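You operate a simulated robot arm through the tools that you are given. There is no shell and no other tool.

Carry out the task below with a simulated robot arm. There is one attempt and no reset: what you move stays moved.

Task
Pack the black gauge in the foam nest and press the cover shut.

The check looks at the end state, three seconds after you hand in, the way a careful person would. Anything else that was tipped, shoved, dropped, spilled or broken makes it a failure. Lids that push on must go on centred and level and be pressed home; caps that screw on are set level and turned clockwise until they are tight.

Robot
A 6-joint arm with a two-finger gripper, fixed in place. Base frame: the origin is at the foot of the arm, x ahead of it, y to its left, z up; the work surface is at about z = 0.78. Lengths are in m, angles in rad, forces in N, time in s.
Its first joint turns from -2.897 to 2.897 rad. Payload 3.43 kg.
The tool frame sits at the grasp point between the pads (the TCP): z along the fingers, y along the line on which they close. The tips reach 0.02 m beyond it. Largest opening 0.19 m; the body of the gripper starts 0.248 m behind the TCP.
Orientation is that of the tool frame in the base frame, as [roll, pitch, yaw] about the fixed x, y, z axes, in that order (R = Rz(yaw) Ry(pitch) Rx(roll)). With the fingers straight down and closing along the base's y, the tool's x points along the base's -x, its y along +y and its z along -z.

Tools
- The arm moves only by the tool send_rows. Its argument "increments" is a list of rows, each a list of 7 numbers: the shift along the tool's x, y, z in units of 300 mm (1.0 is 300 mm), then the turn, a rotation vector about the tool's x, y, z in units of 45 degrees (1.0 is 45 degrees), then the closure in counts, from 0 (fully open) to 255 (shut). In form: [[x, y, z, rx, ry, rz, gripper], ...]. A call has 1 to 20 rows; each row is the pose to reach, as a shift and turn from the pose commanded when the call began, along the tool's axes at that moment. A call with a number of a shift or a turn outside -1 to 1 is refused whole. A row lasts 0.2 s, in which the tool goes at most 0.05 m and 0.15 rad; a call with a longer step from one row to the next is refused whole, and so is a gripper value outside its range. A pose out of reach is approached as far as the arm can. The call stops where the force on the tool passes 80 N (or 10 N more than at its start, if that is more) or the arm is blocked; 0.2 s more then pass. Each finger travels about 0.153 m/s and halts on what it meets, pressing with about 40 N; the grip force reading is that of the motor and also rises with nothing between the fingers. The clock runs only during rows and for 0.2 s after the last one: add rows that repeat a pose to give the fingers time. The reply holds the time, the measured pose of the TCP, the force on the tool along the base axes, the opening and the grip force, in the units named above and with some noise, with the torque about the TCP (base axes, N m) and any sound that the robot's microphone picked up, and new pictures: "views" is both (left out), scene, wrist or none.
- Cameras (640 x 400 px; columns grow to the right, rows downward): "scene" is fixed at [0.2207, 0.6506, 1.5346]; the picture's right is [-0.85, -0.52, 0.00], its down [-0.28, 0.45, -0.85] and it looks along [0.44, -0.72, -0.53] (base axes); focal length 333 px, centre (320, 200). "wrist" rides on the gripper at [0.07, -0.008, -0.288] in the tool frame; the picture's right is [0.12, 0.99, 0.00], its down [-0.96, 0.12, -0.25] and it looks along [-0.24, 0.03, 0.97] (tool axes); focal length 261 px, centre (320, 200). There is no depth. A picture from a camera that has moved, and an enlarged one, comes with that camera's place and axes in the base frame and with its lens.
- slide_trunk(by): slides the trunk up (or, below 0, down) by that many m; the arm rides with it, the base frame stays. It gives what a move gives, with no picture.
- enlarge(camera, box): a new picture of the part [left, top, right, bottom] of that camera's present view, enlarged. No time passes.
- finish_job(): hands the job in; it is judged then, once.

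Nothing tells you positions but the pictures and the camera data. Unless the task says otherwise, let go and move clear before handing in.

The tools are called after "Emit:" by a JSON object that holds its "name" and its "arguments". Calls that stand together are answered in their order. send_rows: Moves the arm, as the interface text tells. Its arguments: {"type":"object","properties":{"increments":{"type":"array","items":{"type":"array","items":{"type":"number"}}},"views":{"type":"string","enum":["both","scene","wrist","none"]}},"required":["increments"]} The other tools are called the same way: slide_trunk (by) slides the trunk up or down; enlarge (camera, box) takes an enlarged picture of a part of a camera's view; finish_job () hands the job in.

At the start:

```text
t: 0.0
tcp_pos: [0.7125, -0.1341, 1.1953]
tcp_rot: [3.141, 0.002, -3.141]
contact_force: [0.4, 0.2, 0.1]
ft_torque: [-0.02, 0.01, -0.02]
grip_width: 0.1902
gripper_force: 0.0
trunk travel left (down, up): [-0.2, 0.24]
```

scene: 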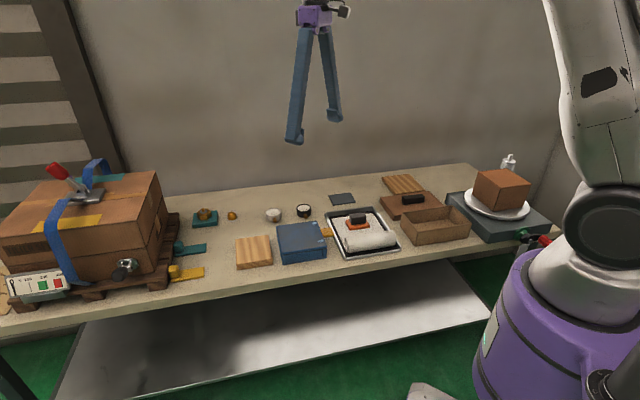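
wrist: 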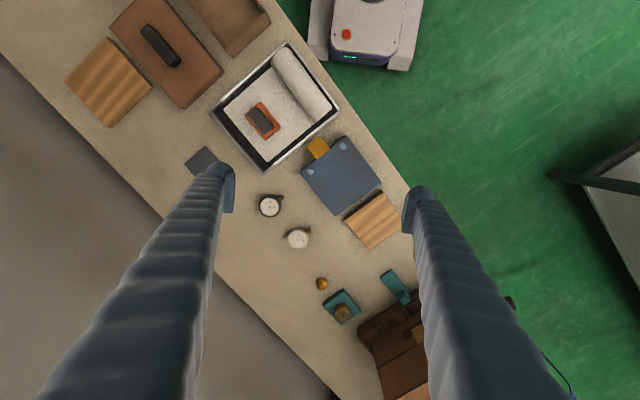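

I see a long table with several boxes, trays, two small round gauges (one black, one white), and blocks. I'll enlarge the pictures to identify the gauge, foam nest and cover.

Emit:
{"name": "enlarge", "arguments": {"camera": "scene", "box": [180, 160, 360, 280]}}

Emit:
{"name": "enlarge", "arguments": {"camera": "scene", "box": [310, 150, 490, 270]}}

Emit:
{"name": "enlarge", "arguments": {"camera": "wrist", "box": [180, 40, 420, 200]}}

Emit:
{"name": "enlarge", "arguments": {"camera": "wrist", "box": [220, 160, 430, 350]}}

Emit:
{"name": "enlarge", "arguments": {"camera": "wrist", "box": [60, 0, 300, 160]}}

Emit:
{"name": "enlarge", "arguments": {"camera": "scene", "box": [0, 150, 210, 320]}}

```text
3.33 times, centred on (270, 220) of scene
camera zoom: at [0.2207, 0.6506, 1.5346], right [-0.85, -0.52, 0.0], down [-0.28, 0.45, -0.85], along [0.44, -0.72, -0.53], focal length 1110 px, centre (487, 133)
```

zoom: 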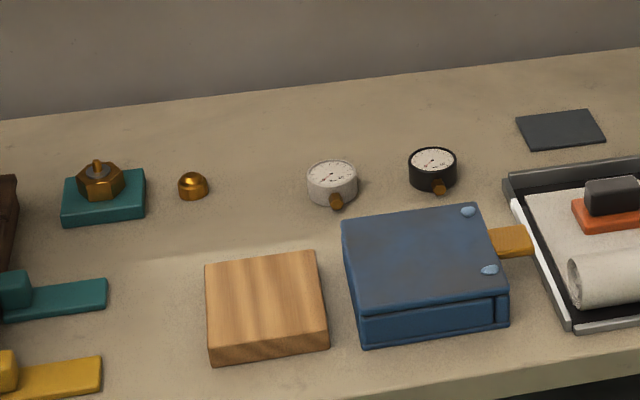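

```text
3.33 times, centred on (400, 210) of scene
camera zoom: at [0.2207, 0.6506, 1.5346], right [-0.85, -0.52, 0.0], down [-0.28, 0.45, -0.85], along [0.44, -0.72, -0.53], focal length 1110 px, centre (53, 167)
```

zoom: 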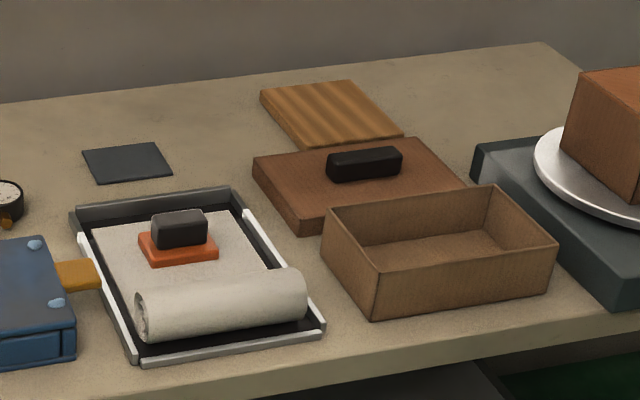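

```text
2.50 times, centred on (300, 120) of wrist
camera zoom: at [0.6418, -0.1423, 1.4828], right [-0.12, 0.99, 0.0], down [0.96, 0.12, 0.25], along [0.24, 0.03, -0.97], focal length 652 px, centre (370, 400)
```

zoom: 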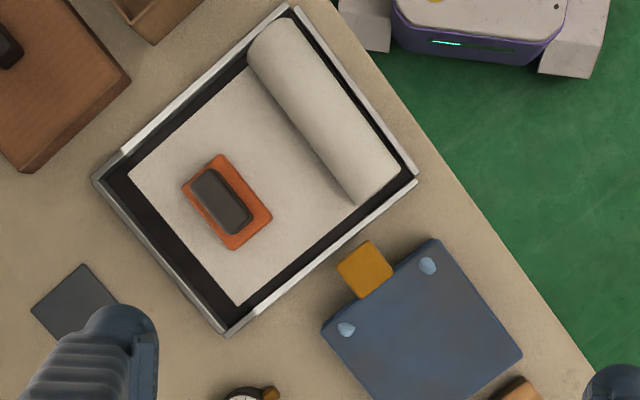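

```text
2.11 times, centred on (325, 255) of wrist
camera zoom: at [0.6418, -0.1423, 1.4828], right [-0.12, 0.99, 0.0], down [0.96, 0.12, 0.25], along [0.24, 0.03, -0.97], focal length 549 px, centre (310, 84)
```

zoom: 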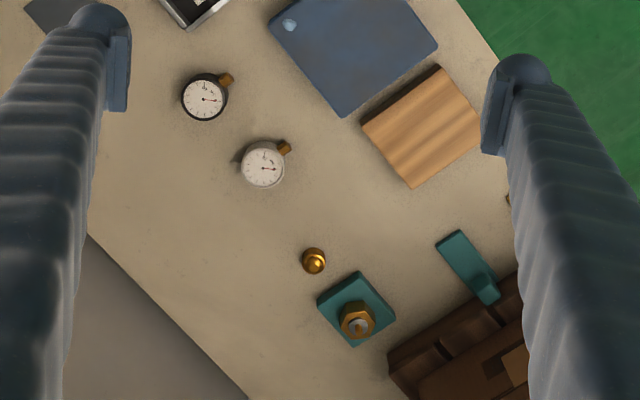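

```text
2.50 times, centred on (180, 80) of wrist
camera zoom: at [0.6418, -0.1423, 1.4828], right [-0.12, 0.99, 0.0], down [0.96, 0.12, 0.25], along [0.24, 0.03, -0.97], focal length 652 px, centre (670, 500)
```

zoom: 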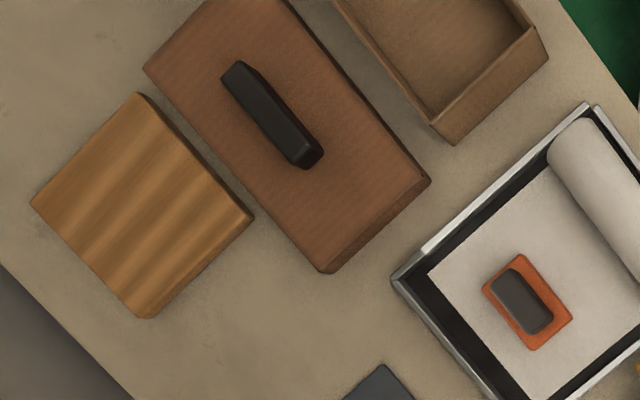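

```text
2.35 times, centred on (105, 235) of scene
camera zoom: at [0.2207, 0.6506, 1.5346], right [-0.85, -0.52, 0.0], down [-0.28, 0.45, -0.85], along [0.44, -0.72, -0.53], focal length 783 px, centre (826, 118)
```

zoom: 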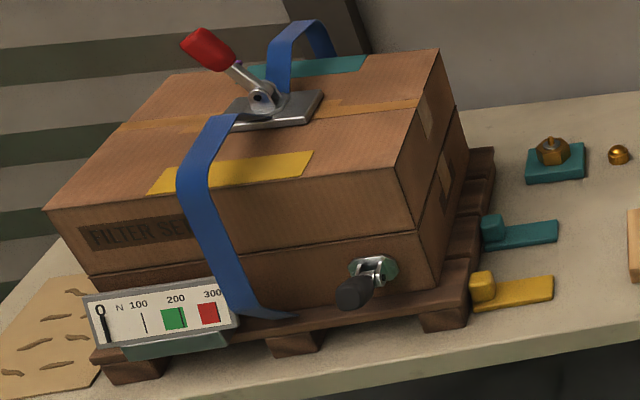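

The black gauge stands near (0.84, -0.25). The blue case near (0.73, -0.06), with an orange tab, may hold the foam nest. I'll lower the wrist camera over the case for a closer look.

Emit:
{"name": "send_rows", "arguments": {"increments": [[0.01, 0.036, 0.128, 0, 0, 0, 0], [0.02, 0.071, 0.256, 0, 0, 0, 0], [0.03, 0.107, 0.384, 0, 0, 0, 0], [0.04, 0.142, 0.511, 0, 0, 0, 0], [0.05, 0.178, 0.639, 0, 0, 0, 0], [0.058, 0.213, 0.72, 0, 0, 0, 0]], "views": "both"}}

```text
t: 1.4
tcp_pos: [0.6933, -0.0686, 0.9817]
tcp_rot: [3.141, 0.001, 3.141]
contact_force: [0.4, 0.2, -0.7]
ft_torque: [-0.05, 0.05, 0.02]
grip_width: 0.1898
gripper_force: 0.0
trunk travel left (down, up): [-0.2, 0.24]
camera wrist: at [0.6237, -0.0768, 1.2692], right [-0.12, 0.99, 0.0], down [0.96, 0.12, 0.25], along [0.25, 0.03, -0.97], focal length 261 px, centre (320, 200)
```

scene: 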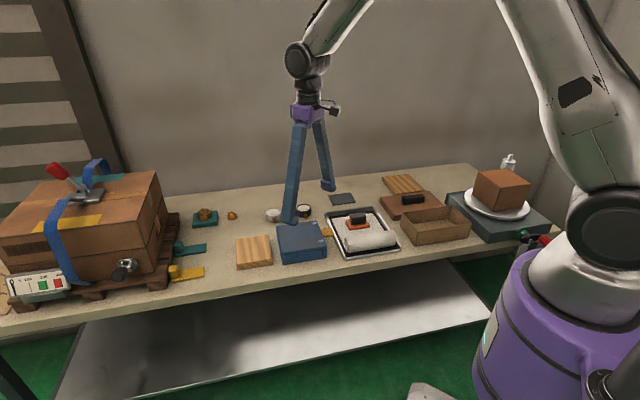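
wrist: 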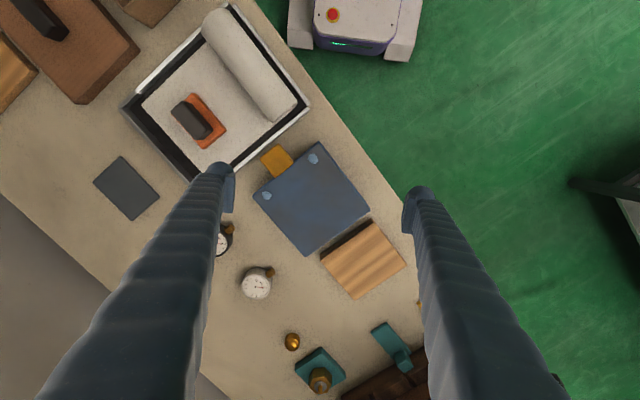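

Emit:
{"name": "enlarge", "arguments": {"camera": "wrist", "box": [230, 120, 420, 310]}}

Emit:
{"name": "enlarge", "arguments": {"camera": "scene", "box": [260, 190, 350, 280]}}

Emit:
{"name": "enlarge", "arguments": {"camera": "wrist", "box": [90, 0, 320, 200]}}

```text
2.11 times, centred on (325, 215) of wrist
camera zoom: at [0.6237, -0.0768, 1.2692], right [-0.12, 0.99, 0.0], down [0.96, 0.12, 0.25], along [0.25, 0.03, -0.97], focal length 549 px, centre (310, 168)
```

zoom: 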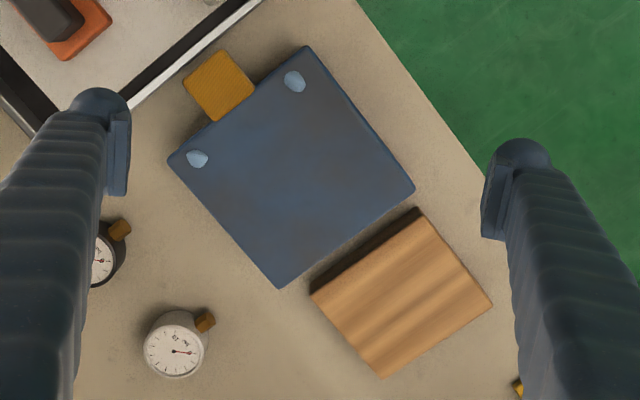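

```text
4.44 times, centred on (305, 235) of scene
camera zoom: at [0.2207, 0.6506, 1.5346], right [-0.85, -0.52, 0.0], down [-0.28, 0.45, -0.85], along [0.44, -0.72, -0.53], focal length 1480 px, centre (387, 44)
```

zoom: 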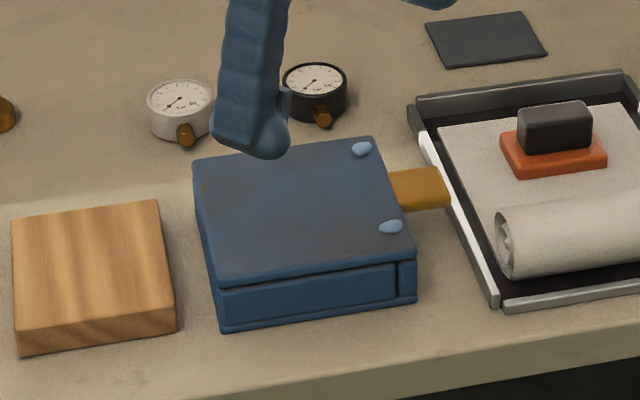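

```text
2.00 times, centred on (205, 100) of wrist
camera zoom: at [0.6237, -0.0768, 1.2692], right [-0.12, 0.99, 0.0], down [0.96, 0.12, 0.25], along [0.25, 0.03, -0.97], focal length 521 px, centre (550, 400)
```

zoom: 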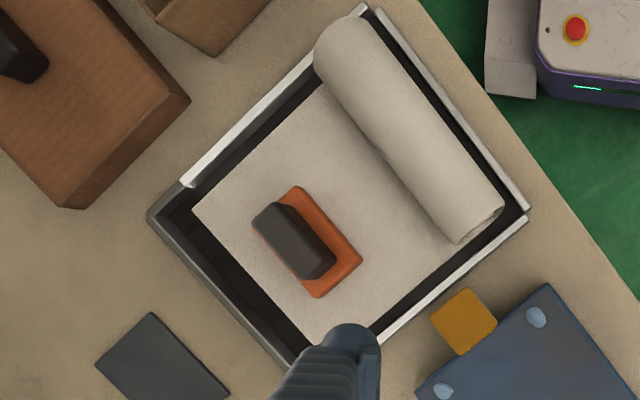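

The blue case is about 0.145 m square, turned 45°, centred near (0.743, -0.078), with its top at about z = 0.833. The orange tab is on its side facing the paper tray. I'll zoom in further to work out how it opens, and check the other candidates.

Emit:
{"name": "enlarge", "arguments": {"camera": "scene", "box": [298, 212, 348, 267]}}

Emit:
{"name": "enlarge", "arguments": {"camera": "wrist", "box": [240, 130, 340, 220]}}

Emit:
{"name": "enlarge", "arguments": {"camera": "scene", "box": [370, 165, 480, 250]}}

Emit:
{"name": "enlarge", "arguments": {"camera": "scene", "box": [180, 200, 260, 290]}}

Emit:
{"name": "enlarge", "arguments": {"camera": "wrist", "box": [200, 200, 300, 320]}}

```text
7.27 times, centred on (323, 240) of scene
camera zoom: at [0.2207, 0.6506, 1.5346], right [-0.85, -0.52, 0.0], down [-0.28, 0.45, -0.85], along [0.44, -0.72, -0.53], focal length 2421 px, centre (298, -87)
```

zoom: 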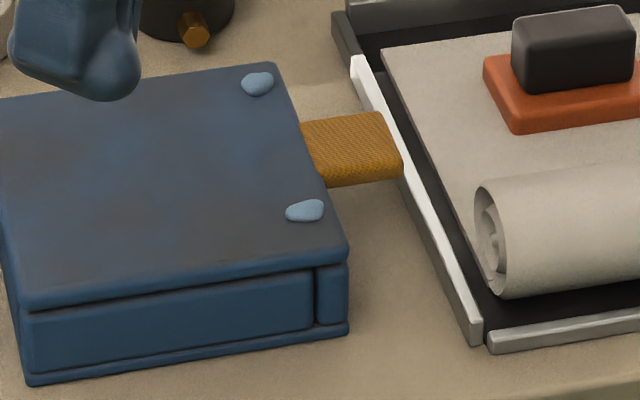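

```text
4.44 times, centred on (290, 175) of wrist
camera zoom: at [0.6237, -0.0768, 1.2692], right [-0.12, 0.99, 0.0], down [0.96, 0.12, 0.25], along [0.25, 0.03, -0.97], focal length 1158 px, centre (453, 311)
```

zoom: 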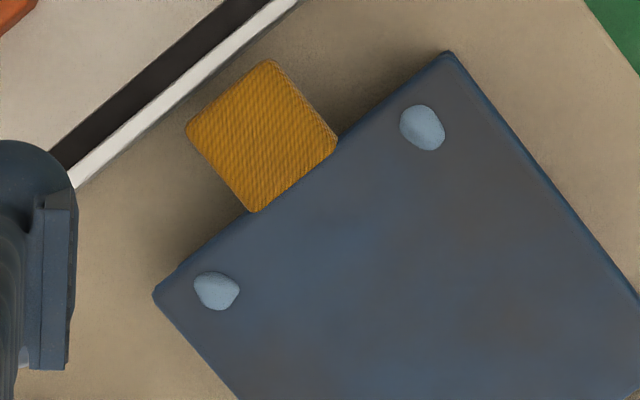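

```text
4.71 times, centred on (425, 208) of scene
camera zoom: at [0.2207, 0.6506, 1.5346], right [-0.85, -0.52, 0.0], down [-0.28, 0.45, -0.85], along [0.44, -0.72, -0.53], focal length 1567 px, centre (-174, 165)
```

zoom: 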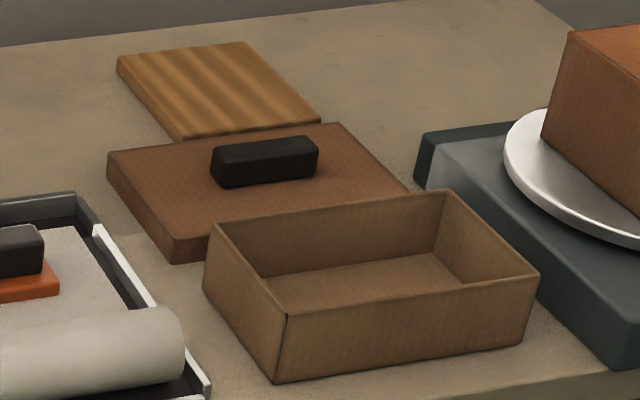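

```text
4.44 times, centred on (220, 245) of scene
camera zoom: at [0.2207, 0.6506, 1.5346], right [-0.85, -0.52, 0.0], down [-0.28, 0.45, -0.85], along [0.44, -0.72, -0.53], focal length 1480 px, centre (764, 0)
```

zoom: 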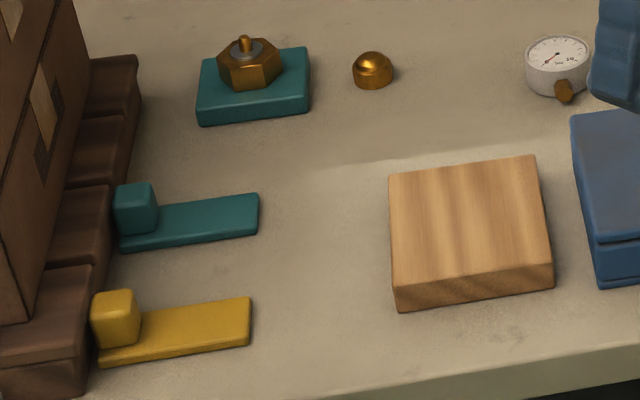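

```text
3.33 times, centred on (250, 260) of wrist
camera zoom: at [0.6237, -0.0768, 1.2692], right [-0.12, 0.99, 0.0], down [0.96, 0.12, 0.25], along [0.25, 0.03, -0.97], focal length 869 px, centre (553, 0)
```

zoom: 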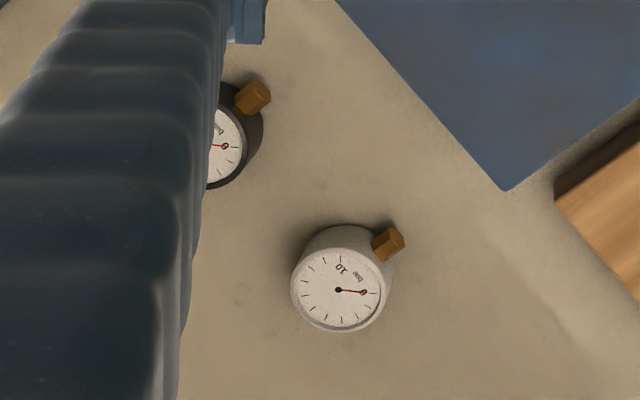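

The other trays show no foam, so the blue case with the woven orange pull tab is the likely container. I take it to have a lid hinged on the side away from the tab. I'll yaw 45° and view the tab side at an angle to confirm.

Emit:
{"name": "send_rows", "arguments": {"increments": [[0.035, -0.067, 0.028, 0, 0, -0.167, 0], [0.069, -0.134, 0.056, 0, 0, -0.333, 0], [0.104, -0.202, 0.084, 0, 0, -0.5, 0], [0.138, -0.269, 0.112, 0, 0, -0.667, 0], [0.173, -0.336, 0.139, 0, 0, -0.833, 0], [0.207, -0.403, 0.167, 0, 0, -1.0, 0]], "views": "wrist"}}

```text
t: 2.8
tcp_pos: [0.6329, -0.1921, 0.9292]
tcp_rot: [3.142, 0.0, -2.354]
contact_force: [-0.1, 1.0, -0.8]
ft_torque: [0.0, -0.01, -0.01]
grip_width: 0.19
gripper_force: 0.0
trunk travel left (down, up): [-0.2, 0.24]
camera wrist: at [0.5901, -0.2471, 1.2174], right [-0.79, 0.62, 0.0], down [0.6, 0.76, 0.25], along [0.15, 0.19, -0.97], focal length 261 px, centre (320, 200)
```

wrist: 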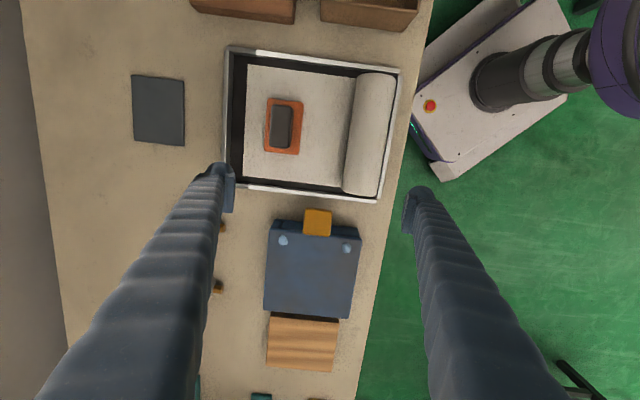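

The case is now square in the view. Next I'll tilt the tool about 32° so the camera looks under the lid at the tab side.

Emit:
{"name": "send_rows", "arguments": {"increments": [[0, 0, 0, 0, -0.15, 0, 0], [0, 0, 0, 0, -0.3, 0, 0], [0, 0, 0, 0, -0.45, 0, 0], [0, 0, 0, 0, -0.6, 0, 0], [0, 0, 0, 0, -0.72, 0, 0]], "views": "wrist"}}

```text
t: 4.0
tcp_pos: [0.6333, -0.1926, 0.9293]
tcp_rot: [-3.141, 0.568, -2.36]
contact_force: [-0.1, 0.3, 0.4]
ft_torque: [0.02, 0.03, 0.02]
grip_width: 0.1901
gripper_force: 0.1
trunk travel left (down, up): [-0.2, 0.24]
camera wrist: at [0.4877, -0.3484, 1.1347], right [-0.77, 0.63, -0.06], down [0.4, 0.56, 0.72], along [0.49, 0.53, -0.69], focal length 261 px, centre (320, 200)
```

wrist: 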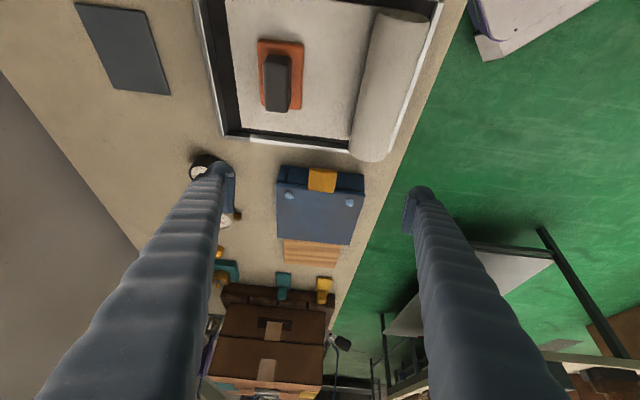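

Emit:
{"name": "enlarge", "arguments": {"camera": "wrist", "box": [255, 140, 385, 280]}}

Emit:
{"name": "enlarge", "arguments": {"camera": "wrist", "box": [200, 10, 440, 160]}}

```text
2.86 times, centred on (320, 210) of wrist
camera zoom: at [0.4877, -0.3484, 1.1347], right [-0.77, 0.63, -0.06], down [0.4, 0.56, 0.72], along [0.49, 0.53, -0.69], focal length 745 px, centre (320, 171)
```

zoom: 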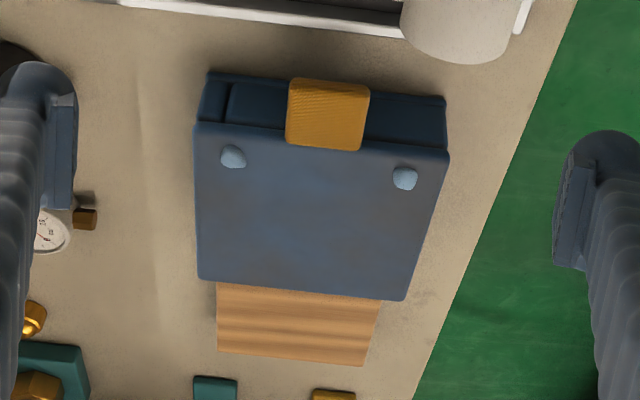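

```text
2.67 times, centred on (320, 85) of wrist
camera zoom: at [0.4877, -0.3484, 1.1347], right [-0.77, 0.63, -0.06], down [0.4, 0.56, 0.72], along [0.49, 0.53, -0.69], focal length 695 px, centre (320, 507)
```

zoom: 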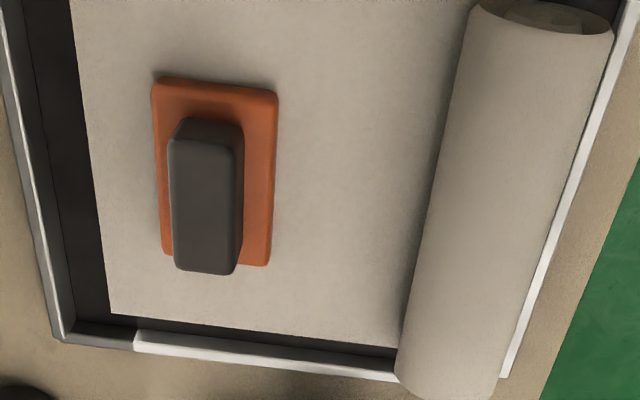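

The tab is attached to the lid's free edge and is free underneath. The hinge must be on the far side, by the wood block. The two light dots look like snaps. I'll straighten the tool, half-close the fingers and line up over the tab, whose centre is about (0.678, -0.143, 0.825).

Emit:
{"name": "send_rows", "arguments": {"increments": [[0, 0, 0, 0, 0.15, 0, 60], [0, 0, 0, 0, 0.3, 0, 120], [0, 0, 0, 0, 0.45, 0, 155], [0, 0, 0, 0, 0.6, 0, 155], [0, 0, 0, 0, 0.72, 0, 155]], "views": "none"}}

```text
t: 5.2
tcp_pos: [0.6332, -0.1918, 0.9298]
tcp_rot: [-3.141, -0.003, -2.356]
contact_force: [0.1, 0.3, 0.6]
ft_torque: [-0.05, 0.03, 0.03]
grip_width: 0.0745
gripper_force: 0.2
trunk travel left (down, up): [-0.2, 0.24]
```

Emit:
{"name": "send_rows", "arguments": {"increments": [[-0.095, 0.005, 0.05, 0, 0, 0, 155], [-0.19, 0.01, 0.12, 0, 0, 0, 155], [-0.19, 0.01, 0.183, 0, 0, 0, 155]], "views": "both"}}

Emit:
{"name": "enlarge", "arguments": {"camera": "scene", "box": [260, 170, 400, 270]}}

Emit:
{"name": "enlarge", "arguments": {"camera": "wrist", "box": [230, 120, 410, 280]}}

```text
t: 6.0
tcp_pos: [0.6701, -0.1478, 0.8726]
tcp_rot: [3.141, -0.004, -2.356]
contact_force: [1.3, 0.6, -0.9]
ft_torque: [-0.07, 0.01, 0.01]
grip_width: 0.0745
gripper_force: 0.2
trunk travel left (down, up): [-0.2, 0.24]
camera wrist: at [0.6261, -0.2033, 1.1608], right [-0.79, 0.62, 0.0], down [0.6, 0.76, 0.25], along [0.15, 0.19, -0.97], focal length 261 px, centre (320, 200)
```

scene: 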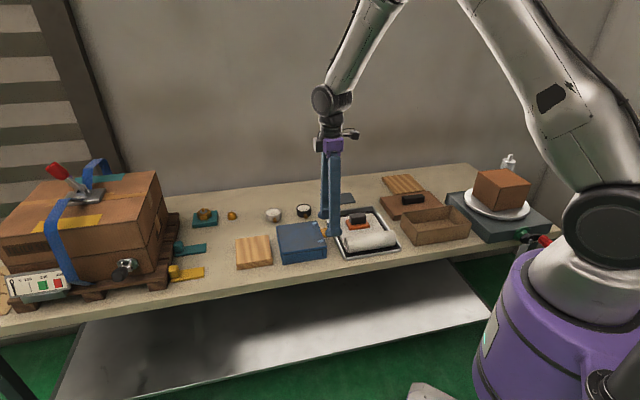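
wrist: 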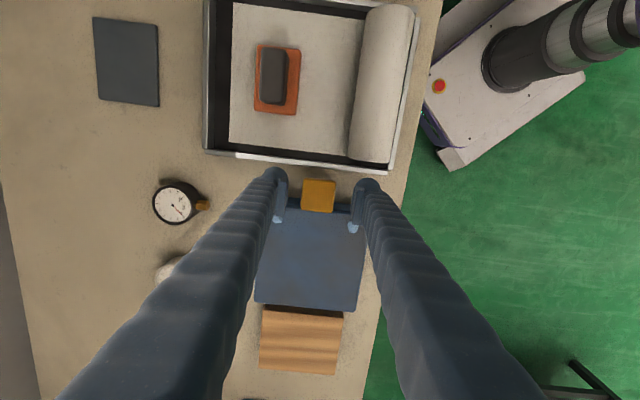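

```text
4.00 times, centred on (330, 220) of scene
camera zoom: at [0.2207, 0.6506, 1.5346], right [-0.85, -0.52, 0.0], down [-0.28, 0.45, -0.85], along [0.44, -0.72, -0.53], focal length 1332 px, centre (280, 120)
```

zoom: 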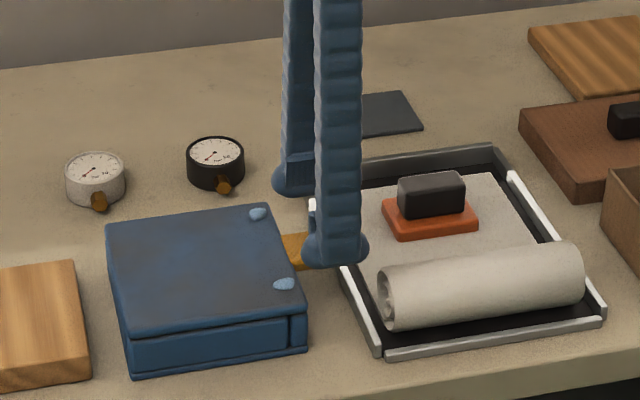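

```text
2.50 times, centred on (320, 200) of wrist
camera zoom: at [0.6261, -0.2033, 1.1608], right [-0.79, 0.62, 0.0], down [0.6, 0.76, 0.25], along [0.15, 0.19, -0.97], focal length 652 px, centre (320, 200)
```

zoom: 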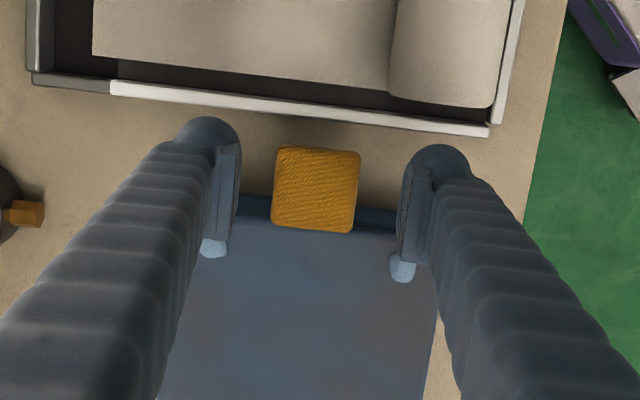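

I'm aligned: the tab is centred between the fingers, with the pads slightly outboard. I'll descend and pinch the tab by its sides.

Emit:
{"name": "send_rows", "arguments": {"increments": [[0, 0, 0.07, 0, 0, 0, 155], [0, 0, 0.135, 0, 0, 0, 155], [0, 0, 0.135, 0, 0, 0, 155], [0, 0, 0.135, 0, 0, 0, 180], [0, 0, 0.135, 0, 0, 0, 255], [0, 0, 0.135, 0, 0, 0, 255], [0, 0, 0.135, 0, 0, 0, 255]], "views": "both"}}

Emit:
{"name": "enlarge", "arguments": {"camera": "scene", "box": [290, 200, 360, 260]}}

Emit:
{"name": "enlarge", "arguments": {"camera": "wrist", "box": [260, 120, 380, 240]}}

```text
t: 7.6
tcp_pos: [0.6721, -0.1493, 0.8356]
tcp_rot: [3.141, -0.001, -2.356]
contact_force: [-0.3, -0.8, -1.3]
ft_torque: [-0.07, 0.05, -0.01]
grip_width: 0.0427
gripper_force: 45.1
trunk travel left (down, up): [-0.2, 0.24]
camera wrist: at [0.6282, -0.2035, 1.123], right [-0.79, 0.62, 0.0], down [0.6, 0.76, 0.25], along [0.15, 0.19, -0.97], focal length 261 px, centre (320, 200)
```

scene: 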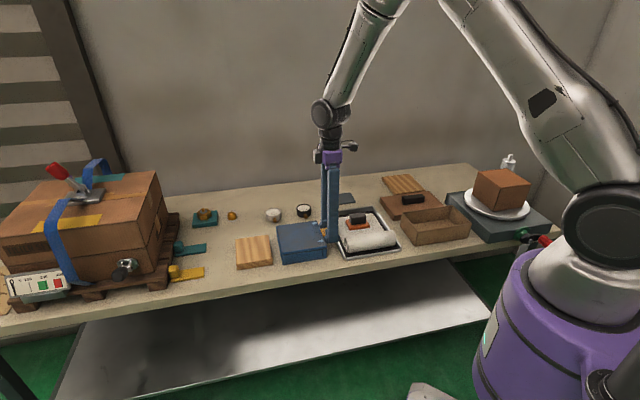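
wrist: 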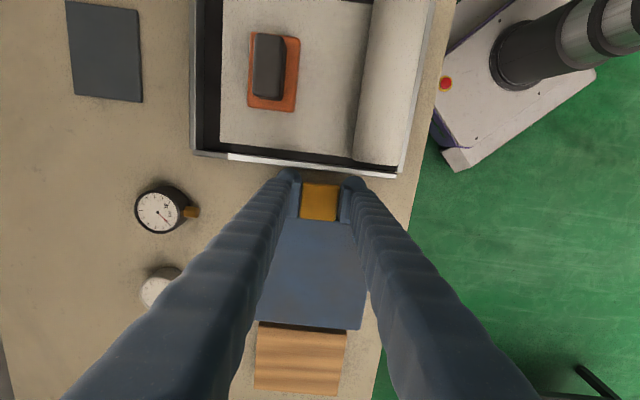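

```text
6.67 times, centred on (325, 230) of scene
camera zoom: at [0.2207, 0.6506, 1.5346], right [-0.85, -0.52, 0.0], down [-0.28, 0.45, -0.85], along [0.44, -0.72, -0.53], focal length 2219 px, centre (287, 0)
```

zoom: 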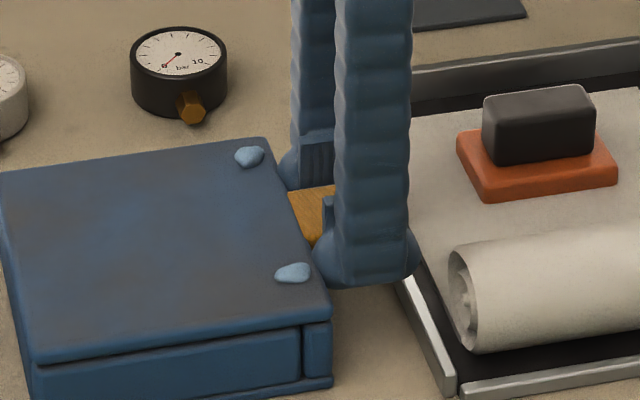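

```text
3.33 times, centred on (320, 180) of wrist
camera zoom: at [0.6282, -0.2035, 1.123], right [-0.79, 0.62, 0.0], down [0.6, 0.76, 0.25], along [0.15, 0.19, -0.97], focal length 869 px, centre (320, 267)
```

zoom: 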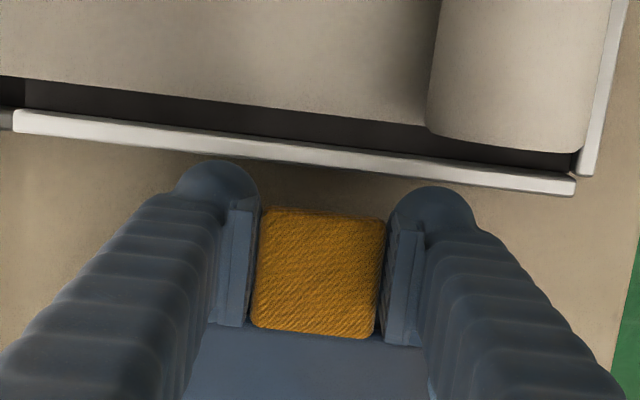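

I have a firm pinch (0.0427 m opening, 45 N). Now I'll lift the tab along an arc about the far hinge, turning the tool with the lid, and watch the force and sound.

Emit:
{"name": "send_rows", "arguments": {"increments": [[-0.0003, 0, -0.02, 0, 0.0444, 0, 255], [-0.0014, 0, -0.0402, 0, 0.0889, 0, 255], [-0.0032, 0, -0.0603, 0, 0.1333, 0, 255], [-0.0056, 0, -0.0803, 0, 0.1778, 0, 255], [-0.0126, 0, -0.1199, 0, 0.2667, 0, 255], [-0.0223, 0, -0.1589, 0, 0.3556, 0, 255], [-0.0348, 0, -0.1972, 0, 0.4444, 0, 255]], "views": "both"}}

Emit:
{"name": "enlarge", "arguments": {"camera": "scene", "box": [260, 180, 380, 270]}}

```text
t: 9.2
tcp_pos: [0.6804, -0.1387, 0.8921]
tcp_rot: [-3.141, -0.349, -2.356]
contact_force: [18.0, 31.3, -11.8]
ft_torque: [0.0, -0.85, 0.37]
grip_width: 0.0428
gripper_force: 44.8
trunk travel left (down, up): [-0.2, 0.24]
camera wrist: at [0.7099, -0.1214, 1.1859], right [-0.78, 0.62, 0.04], down [0.62, 0.78, -0.1], along [-0.09, -0.05, -0.99], focal length 261 px, centre (320, 200)
```

scene: 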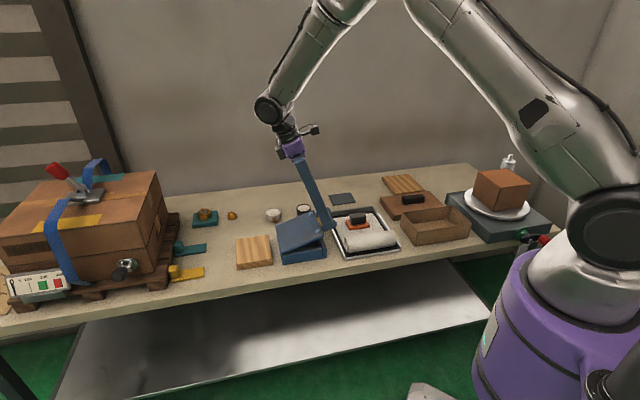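
wrist: 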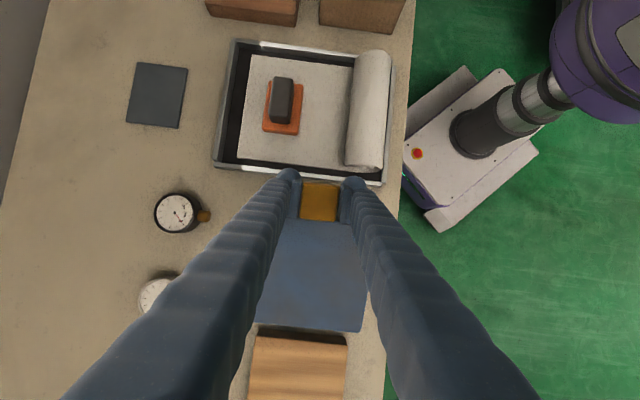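

```text
4.44 times, centred on (320, 225) of scene
camera zoom: at [0.2207, 0.6506, 1.5346], right [-0.85, -0.52, 0.0], down [-0.28, 0.45, -0.85], along [0.44, -0.72, -0.53], focal length 1480 px, centre (320, 89)
```

zoom: 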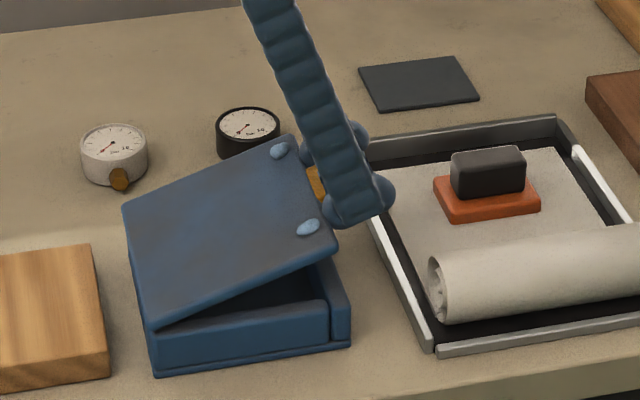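

The lid swings up on its far hinge. The 36 N pull toward the hinge says my arc is a few mm too wide and the hinge sits a bit lower. I'll correct that and continue the arc to about 50°, letting the tab pivot in the pads.

Emit:
{"name": "send_rows", "arguments": {"increments": [[-0.0191, 0, -0.007, 0, 0, 0, 255], [-0.0256, 0, -0.0572, 0, 0.037, 0, 255], [-0.0368, 0, -0.1066, 0, 0.074, 0, 255], [-0.0519, 0, -0.1547, 0, 0.111, 0, 255], [-0.0714, 0, -0.2016, 0, 0.148, 0, 255], [-0.0949, 0, -0.246, 0, 0.185, 0, 255], [-0.1223, 0, -0.2886, 0, 0.222, 0, 255]], "views": "both"}}

Emit:
{"name": "enlarge", "arguments": {"camera": "scene", "box": [260, 150, 380, 270]}}

```text
t: 10.8
tcp_pos: [0.7199, -0.0999, 0.9653]
tcp_rot: [-3.141, -0.523, -2.358]
contact_force: [-17.3, -26.6, 26.8]
ft_torque: [-1.18, 1.1, 0.04]
grip_width: 0.0429
gripper_force: 44.9
trunk travel left (down, up): [-0.2, 0.24]
camera wrist: at [0.7847, -0.0459, 1.249], right [-0.78, 0.63, 0.06], down [0.6, 0.76, -0.27], along [-0.21, -0.17, -0.96], focal length 261 px, centre (320, 200)
```

scene: 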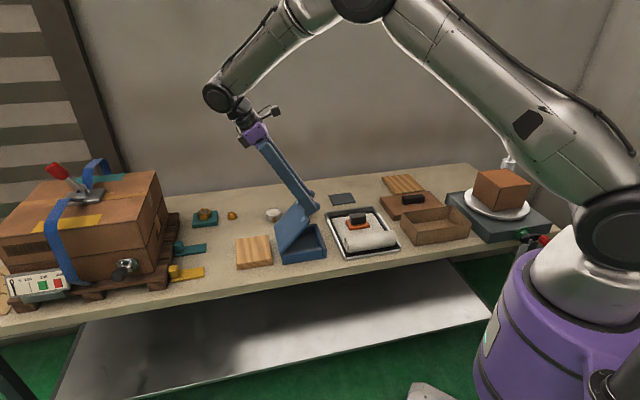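
wrist: 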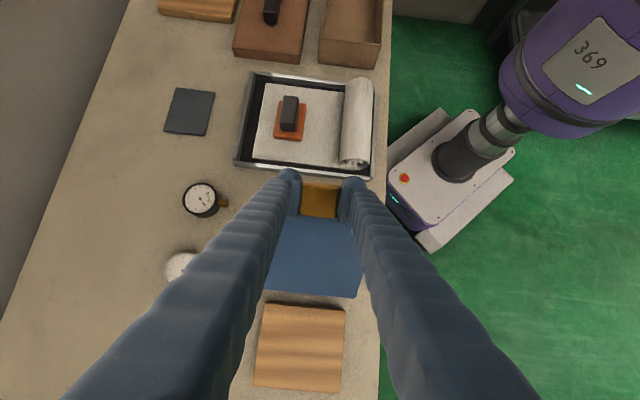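

```text
3.33 times, centred on (320, 210) of scene
camera zoom: at [0.2207, 0.6506, 1.5346], right [-0.85, -0.52, 0.0], down [-0.28, 0.45, -0.85], along [0.44, -0.72, -0.53], focal length 1110 px, centre (320, 167)
```

zoom: 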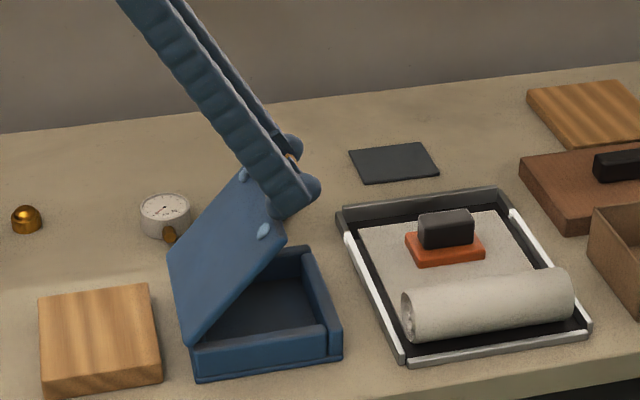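

The lid is at about 48°. The force reversed to about 40 N radially outward, so the true hinge is roughly 9 mm further out than I assumed. I refitted the circle (radius 0.1825) and will continue to nearly vertical.

Emit:
{"name": "send_rows", "arguments": {"increments": [[0.0197, 0, 0.0006, 0, 0, 0, 255], [-0.0038, 0, -0.0514, 0, 0.022, 0, 255], [-0.0356, 0, -0.1064, 0, 0.044, 0, 255], [-0.0731, 0, -0.1581, 0, 0.066, 0, 255], [-0.1158, 0, -0.2054, 0, 0.088, 0, 255], [-0.1631, 0, -0.2481, 0, 0.11, 0, 255], [-0.2148, 0, -0.2853, 0, 0.133, 0, 255]], "views": "both"}}

Emit:
{"name": "enlarge", "arguments": {"camera": "scene", "box": [230, 140, 360, 270]}}

```text
t: 12.4
tcp_pos: [0.7939, -0.0259, 1.0044]
tcp_rot: [3.14, -0.626, -2.357]
contact_force: [2.9, -8.9, -8.8]
ft_torque: [-0.86, 0.31, -0.08]
grip_width: 0.0429
gripper_force: 45.0
trunk travel left (down, up): [-0.2, 0.24]
camera wrist: at [0.8792, 0.0471, 1.2778], right [-0.77, 0.63, 0.07], down [0.57, 0.74, -0.36], along [-0.28, -0.24, -0.93], focal length 261 px, centre (320, 200)
```

scene: 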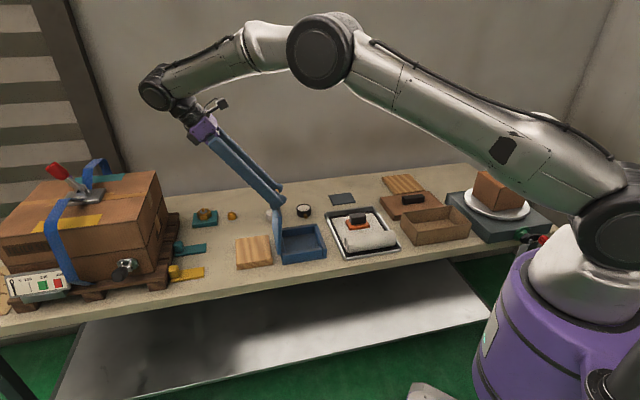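
wrist: 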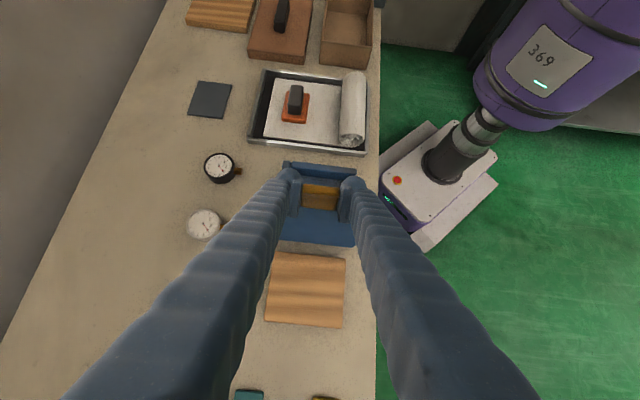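

```text
3.08 times, centred on (295, 205) of scene
camera zoom: at [0.2207, 0.6506, 1.5346], right [-0.85, -0.52, 0.0], down [-0.28, 0.45, -0.85], along [0.44, -0.72, -0.53], focal length 1024 px, centre (397, 185)
```

zoom: 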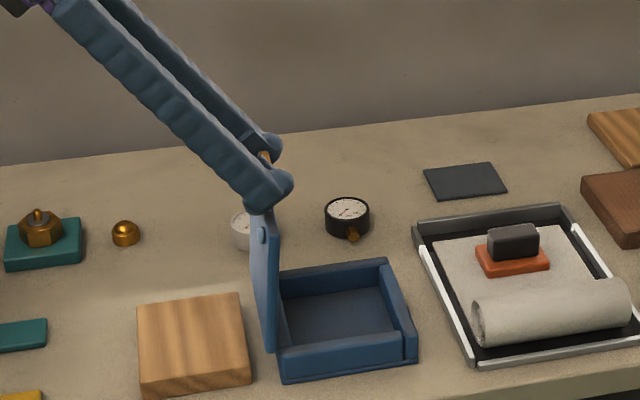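

Emit:
{"name": "enlarge", "arguments": {"camera": "scene", "box": [275, 210, 335, 270]}}

Emit:
{"name": "enlarge", "arguments": {"camera": "wrist", "box": [260, 140, 380, 260]}}

```text
6.67 times, centred on (305, 240) of scene
camera zoom: at [0.2207, 0.6506, 1.5346], right [-0.85, -0.52, 0.0], down [-0.28, 0.45, -0.85], along [0.44, -0.72, -0.53], focal length 2219 px, centre (420, -67)
```

zoom: 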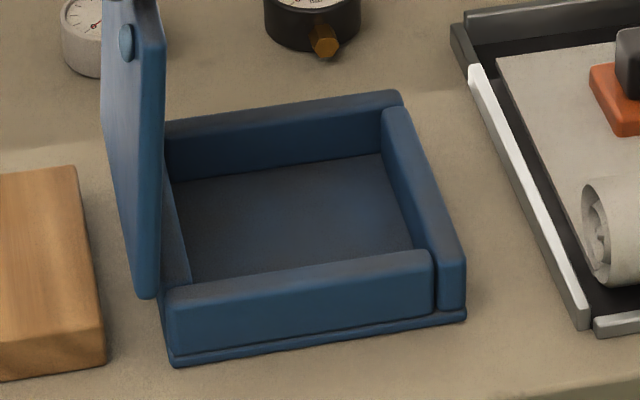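

```text
3.33 times, centred on (320, 200) of wrist
camera zoom: at [0.8792, 0.0471, 1.2778], right [-0.77, 0.63, 0.07], down [0.57, 0.74, -0.36], along [-0.28, -0.24, -0.93], focal length 869 px, centre (320, 200)
```

zoom: 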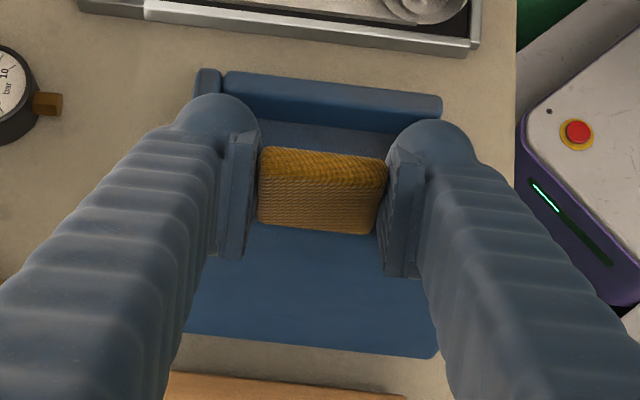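

The lid is near vertical and the forces are small. From here the case interior looks like a plain blue tray. I'll carry the lid gently past vertical until it meets a stop or settles.

Emit:
{"name": "send_rows", "arguments": {"increments": [[-0.0256, 0, -0.0186, 0, 0, 0, 255], [-0.0512, 0, -0.0372, 0, 0, 0, 255], [-0.0787, 0, -0.0535, 0, 0, 0, 255], [-0.1062, 0, -0.0693, 0, 0, 0, 255], [-0.1355, 0, -0.0825, 0, 0, 0, 255], [-0.1645, 0, -0.0952, 0, 0, 0, 255]], "views": "scene"}}

Emit:
{"name": "enlarge", "arguments": {"camera": "scene", "box": [230, 140, 360, 270]}}

```text
t: 13.8
tcp_pos: [0.8341, 0.0123, 0.9989]
tcp_rot: [3.141, -0.627, -2.356]
contact_force: [5.5, -11.6, 4.4]
ft_torque: [-0.81, 0.5, -0.13]
grip_width: 0.0427
gripper_force: 44.9
trunk travel left (down, up): [-0.2, 0.24]
```

scene: 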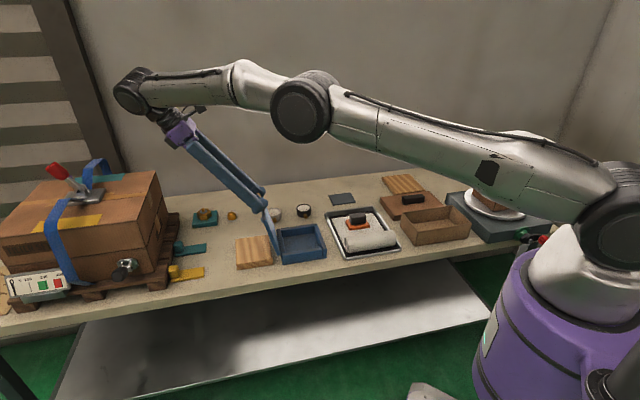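

```text
3.08 times, centred on (295, 205) of scene
camera zoom: at [0.2207, 0.6506, 1.5346], right [-0.85, -0.52, 0.0], down [-0.28, 0.45, -0.85], along [0.44, -0.72, -0.53], focal length 1024 px, centre (397, 185)
```

zoom: 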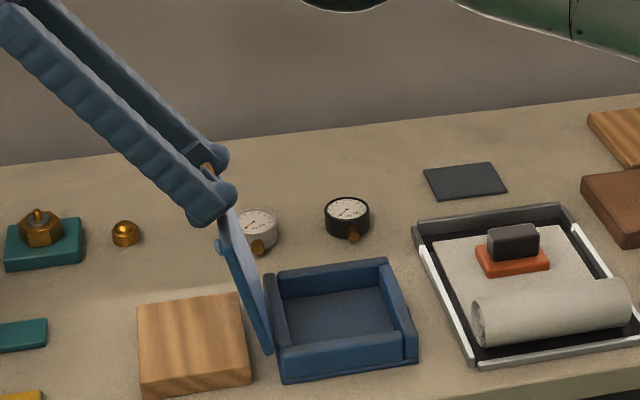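

The lid is at about 101° with no stop felt yet. I'll keep carrying it along the arc slowly while bringing the tool back upright, and watch for a hinge stop.

Emit:
{"name": "send_rows", "arguments": {"increments": [[-0.0252, 0, -0.0084, 0, -0.04, 0, 255], [-0.0504, 0, -0.0168, 0, -0.08, 0, 255], [-0.0762, 0, -0.0233, 0, -0.12, 0, 255], [-0.102, 0, -0.0292, 0, -0.16, 0, 255], [-0.1284, 0, -0.0334, 0, -0.2, 0, 255], [-0.1548, 0, -0.0371, 0, -0.24, 0, 255], [-0.1812, 0, -0.0389, 0, -0.28, 0, 255], [-0.2076, 0, -0.0404, 0, -0.32, 0, 255]], "views": "scene"}}

Emit:
{"name": "enlarge", "arguments": {"camera": "scene", "box": [230, 140, 360, 270]}}

```text
t: 15.6
tcp_pos: [0.8727, 0.0536, 0.9687]
tcp_rot: [3.137, -0.378, -2.356]
contact_force: [0.3, -15.9, -0.3]
ft_torque: [-1.07, 0.98, 0.03]
grip_width: 0.0428
gripper_force: 45.4
trunk travel left (down, up): [-0.2, 0.24]
```

scene: 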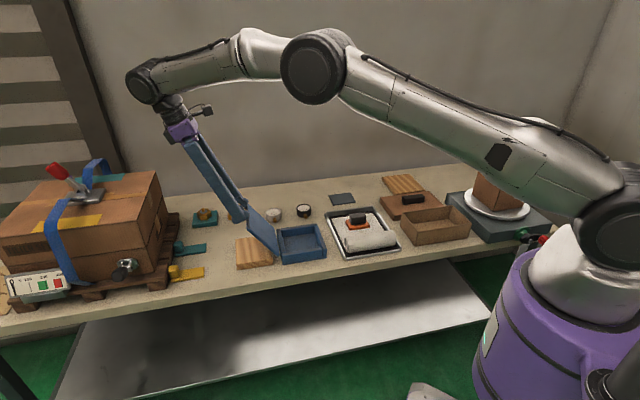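

```text
3.08 times, centred on (295, 205) of scene
camera zoom: at [0.2207, 0.6506, 1.5346], right [-0.85, -0.52, 0.0], down [-0.28, 0.45, -0.85], along [0.44, -0.72, -0.53], focal length 1024 px, centre (397, 185)
```

zoom: 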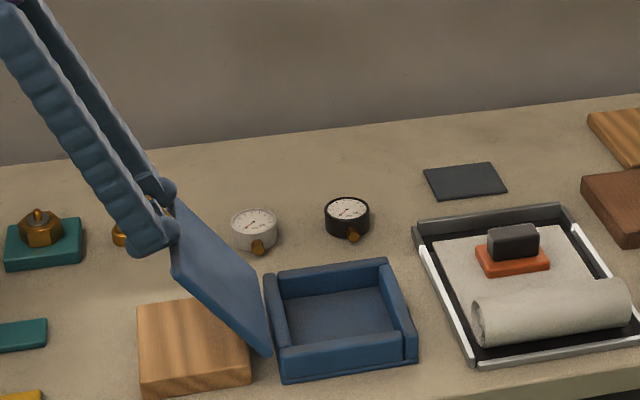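

It's still swinging freely at about 121°, so the lid folds back, likely onto the wood block behind it as a rest. I'll keep lowering it gently under grip.

Emit:
{"name": "send_rows", "arguments": {"increments": [[-0.0355, 0, 0.0108, 0, -0.04, 0, 255], [-0.071, 0, 0.0217, 0, -0.08, 0, 255], [-0.1049, 0, 0.0368, 0, -0.12, 0, 255], [-0.1388, 0, 0.0519, 0, -0.16, 0, 255], [-0.1707, 0, 0.0708, 0, -0.2, 0, 255], [-0.2026, 0, 0.0897, 0, -0.24, 0, 255], [-0.2319, 0, 0.1126, 0, -0.28, 0, 255], [-0.2612, 0, 0.1354, 0, -0.32, 0, 255], [-0.2876, 0, 0.1617, 0, -0.36, 0, 255], [-0.3139, 0, 0.188, 0, -0.4, 0, 255]], "views": "both"}}

Emit:
{"name": "enlarge", "arguments": {"camera": "scene", "box": [200, 160, 340, 280]}}

```text
t: 17.8
tcp_pos: [0.9208, 0.0993, 0.8865]
tcp_rot: [3.142, -0.064, -2.357]
contact_force: [-16.8, -25.9, -3.6]
ft_torque: [-1.2, 1.0, -0.01]
grip_width: 0.0428
gripper_force: 45.0
trunk travel left (down, up): [-0.2, 0.24]
camera wrist: at [0.8896, 0.0577, 1.1777], right [-0.79, 0.62, 0.01], down [0.61, 0.77, 0.19], along [0.11, 0.15, -0.98], focal length 261 px, centre (320, 200)
```

scene: 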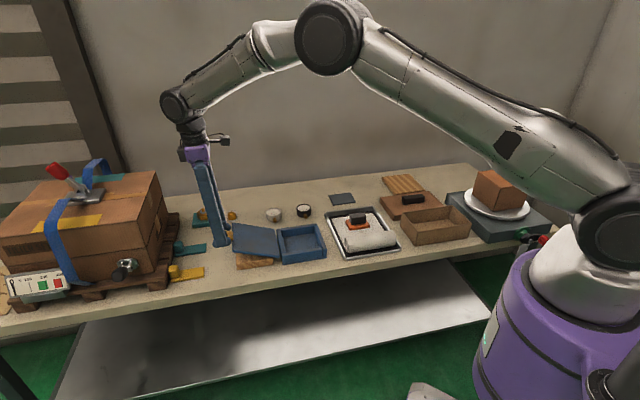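
wrist: 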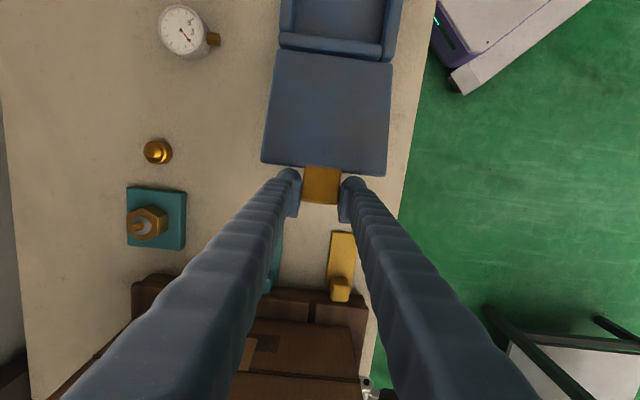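

```text
3.33 times, centred on (270, 220) of scene
camera zoom: at [0.2207, 0.6506, 1.5346], right [-0.85, -0.52, 0.0], down [-0.28, 0.45, -0.85], along [0.44, -0.72, -0.53], focal length 1110 px, centre (487, 133)
```

zoom: 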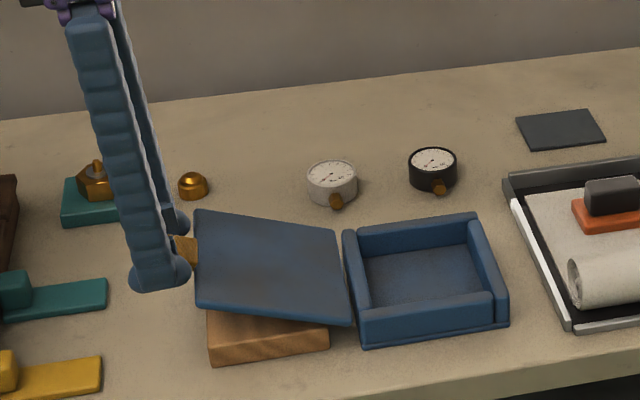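

The lid is at about 156°, directly above the wood block, and its inside is plain. I'll lower the last bit slowly with a small radial correction and watch for contact with the block.

Emit:
{"name": "send_rows", "arguments": {"increments": [[0.0133, 0, 0.0, 0, 0, 0, 255], [0.003, 0, 0.03, 0, 0, 0, 255], [-0.009, 0, 0.0605, 0, 0, 0, 255], [-0.017, 0, 0.091, 0, 0, 0, 255], [-0.025, 0, 0.122, 0, 0, 0, 255]], "views": "none"}}

Emit:
{"name": "enlarge", "arguments": {"camera": "scene", "box": [200, 190, 340, 280]}}

```text
t: 19.0
tcp_pos: [0.9264, 0.1068, 0.8476]
tcp_rot: [3.14, -0.063, -2.356]
contact_force: [10.0, -9.7, 4.1]
ft_torque: [-0.52, 0.5, 0.12]
grip_width: 0.0431
gripper_force: 45.4
trunk travel left (down, up): [-0.2, 0.24]
```

```text
4.44 times, centred on (270, 235) of scene
camera zoom: at [0.2207, 0.6506, 1.5346], right [-0.85, -0.52, 0.0], down [-0.28, 0.45, -0.85], along [0.44, -0.72, -0.53], focal length 1480 px, centre (542, 44)
```

zoom: 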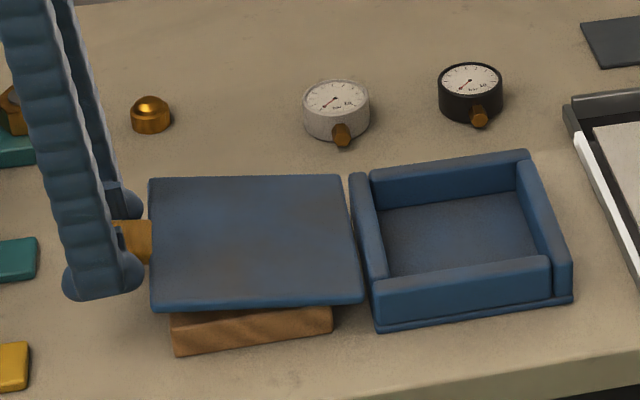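

Emit:
{"name": "send_rows", "arguments": {"increments": [[-0.002, 0, 0.01, 0, 0, 0, 255], [-0.004, 0, 0.02, 0, 0, 0, 255], [-0.005, 0, 0.03, 0, 0, 0, 255], [-0.006, 0, 0.04, 0, 0, 0, 255]], "views": "none"}}

Emit:
{"name": "enlarge", "arguments": {"camera": "scene", "box": [200, 190, 340, 280]}}

```text
t: 20.0
tcp_pos: [0.9269, 0.1059, 0.8339]
tcp_rot: [3.141, -0.064, -2.356]
contact_force: [15.8, -5.1, 6.4]
ft_torque: [-0.88, 0.61, 0.05]
grip_width: 0.043
gripper_force: 45.1
trunk travel left (down, up): [-0.2, 0.24]
```

```text
4.44 times, centred on (270, 235) of scene
camera zoom: at [0.2207, 0.6506, 1.5346], right [-0.85, -0.52, 0.0], down [-0.28, 0.45, -0.85], along [0.44, -0.72, -0.53], focal length 1480 px, centre (542, 44)
```

zoom: 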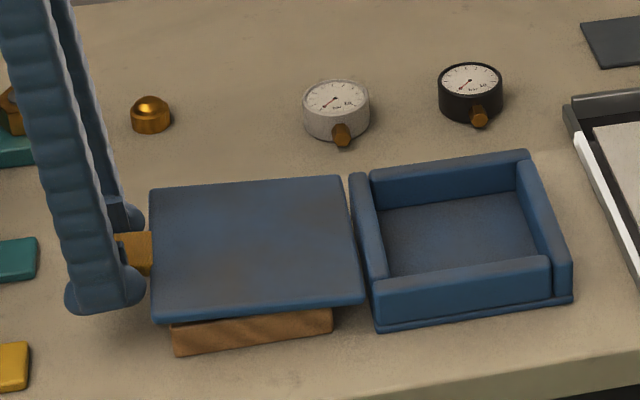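

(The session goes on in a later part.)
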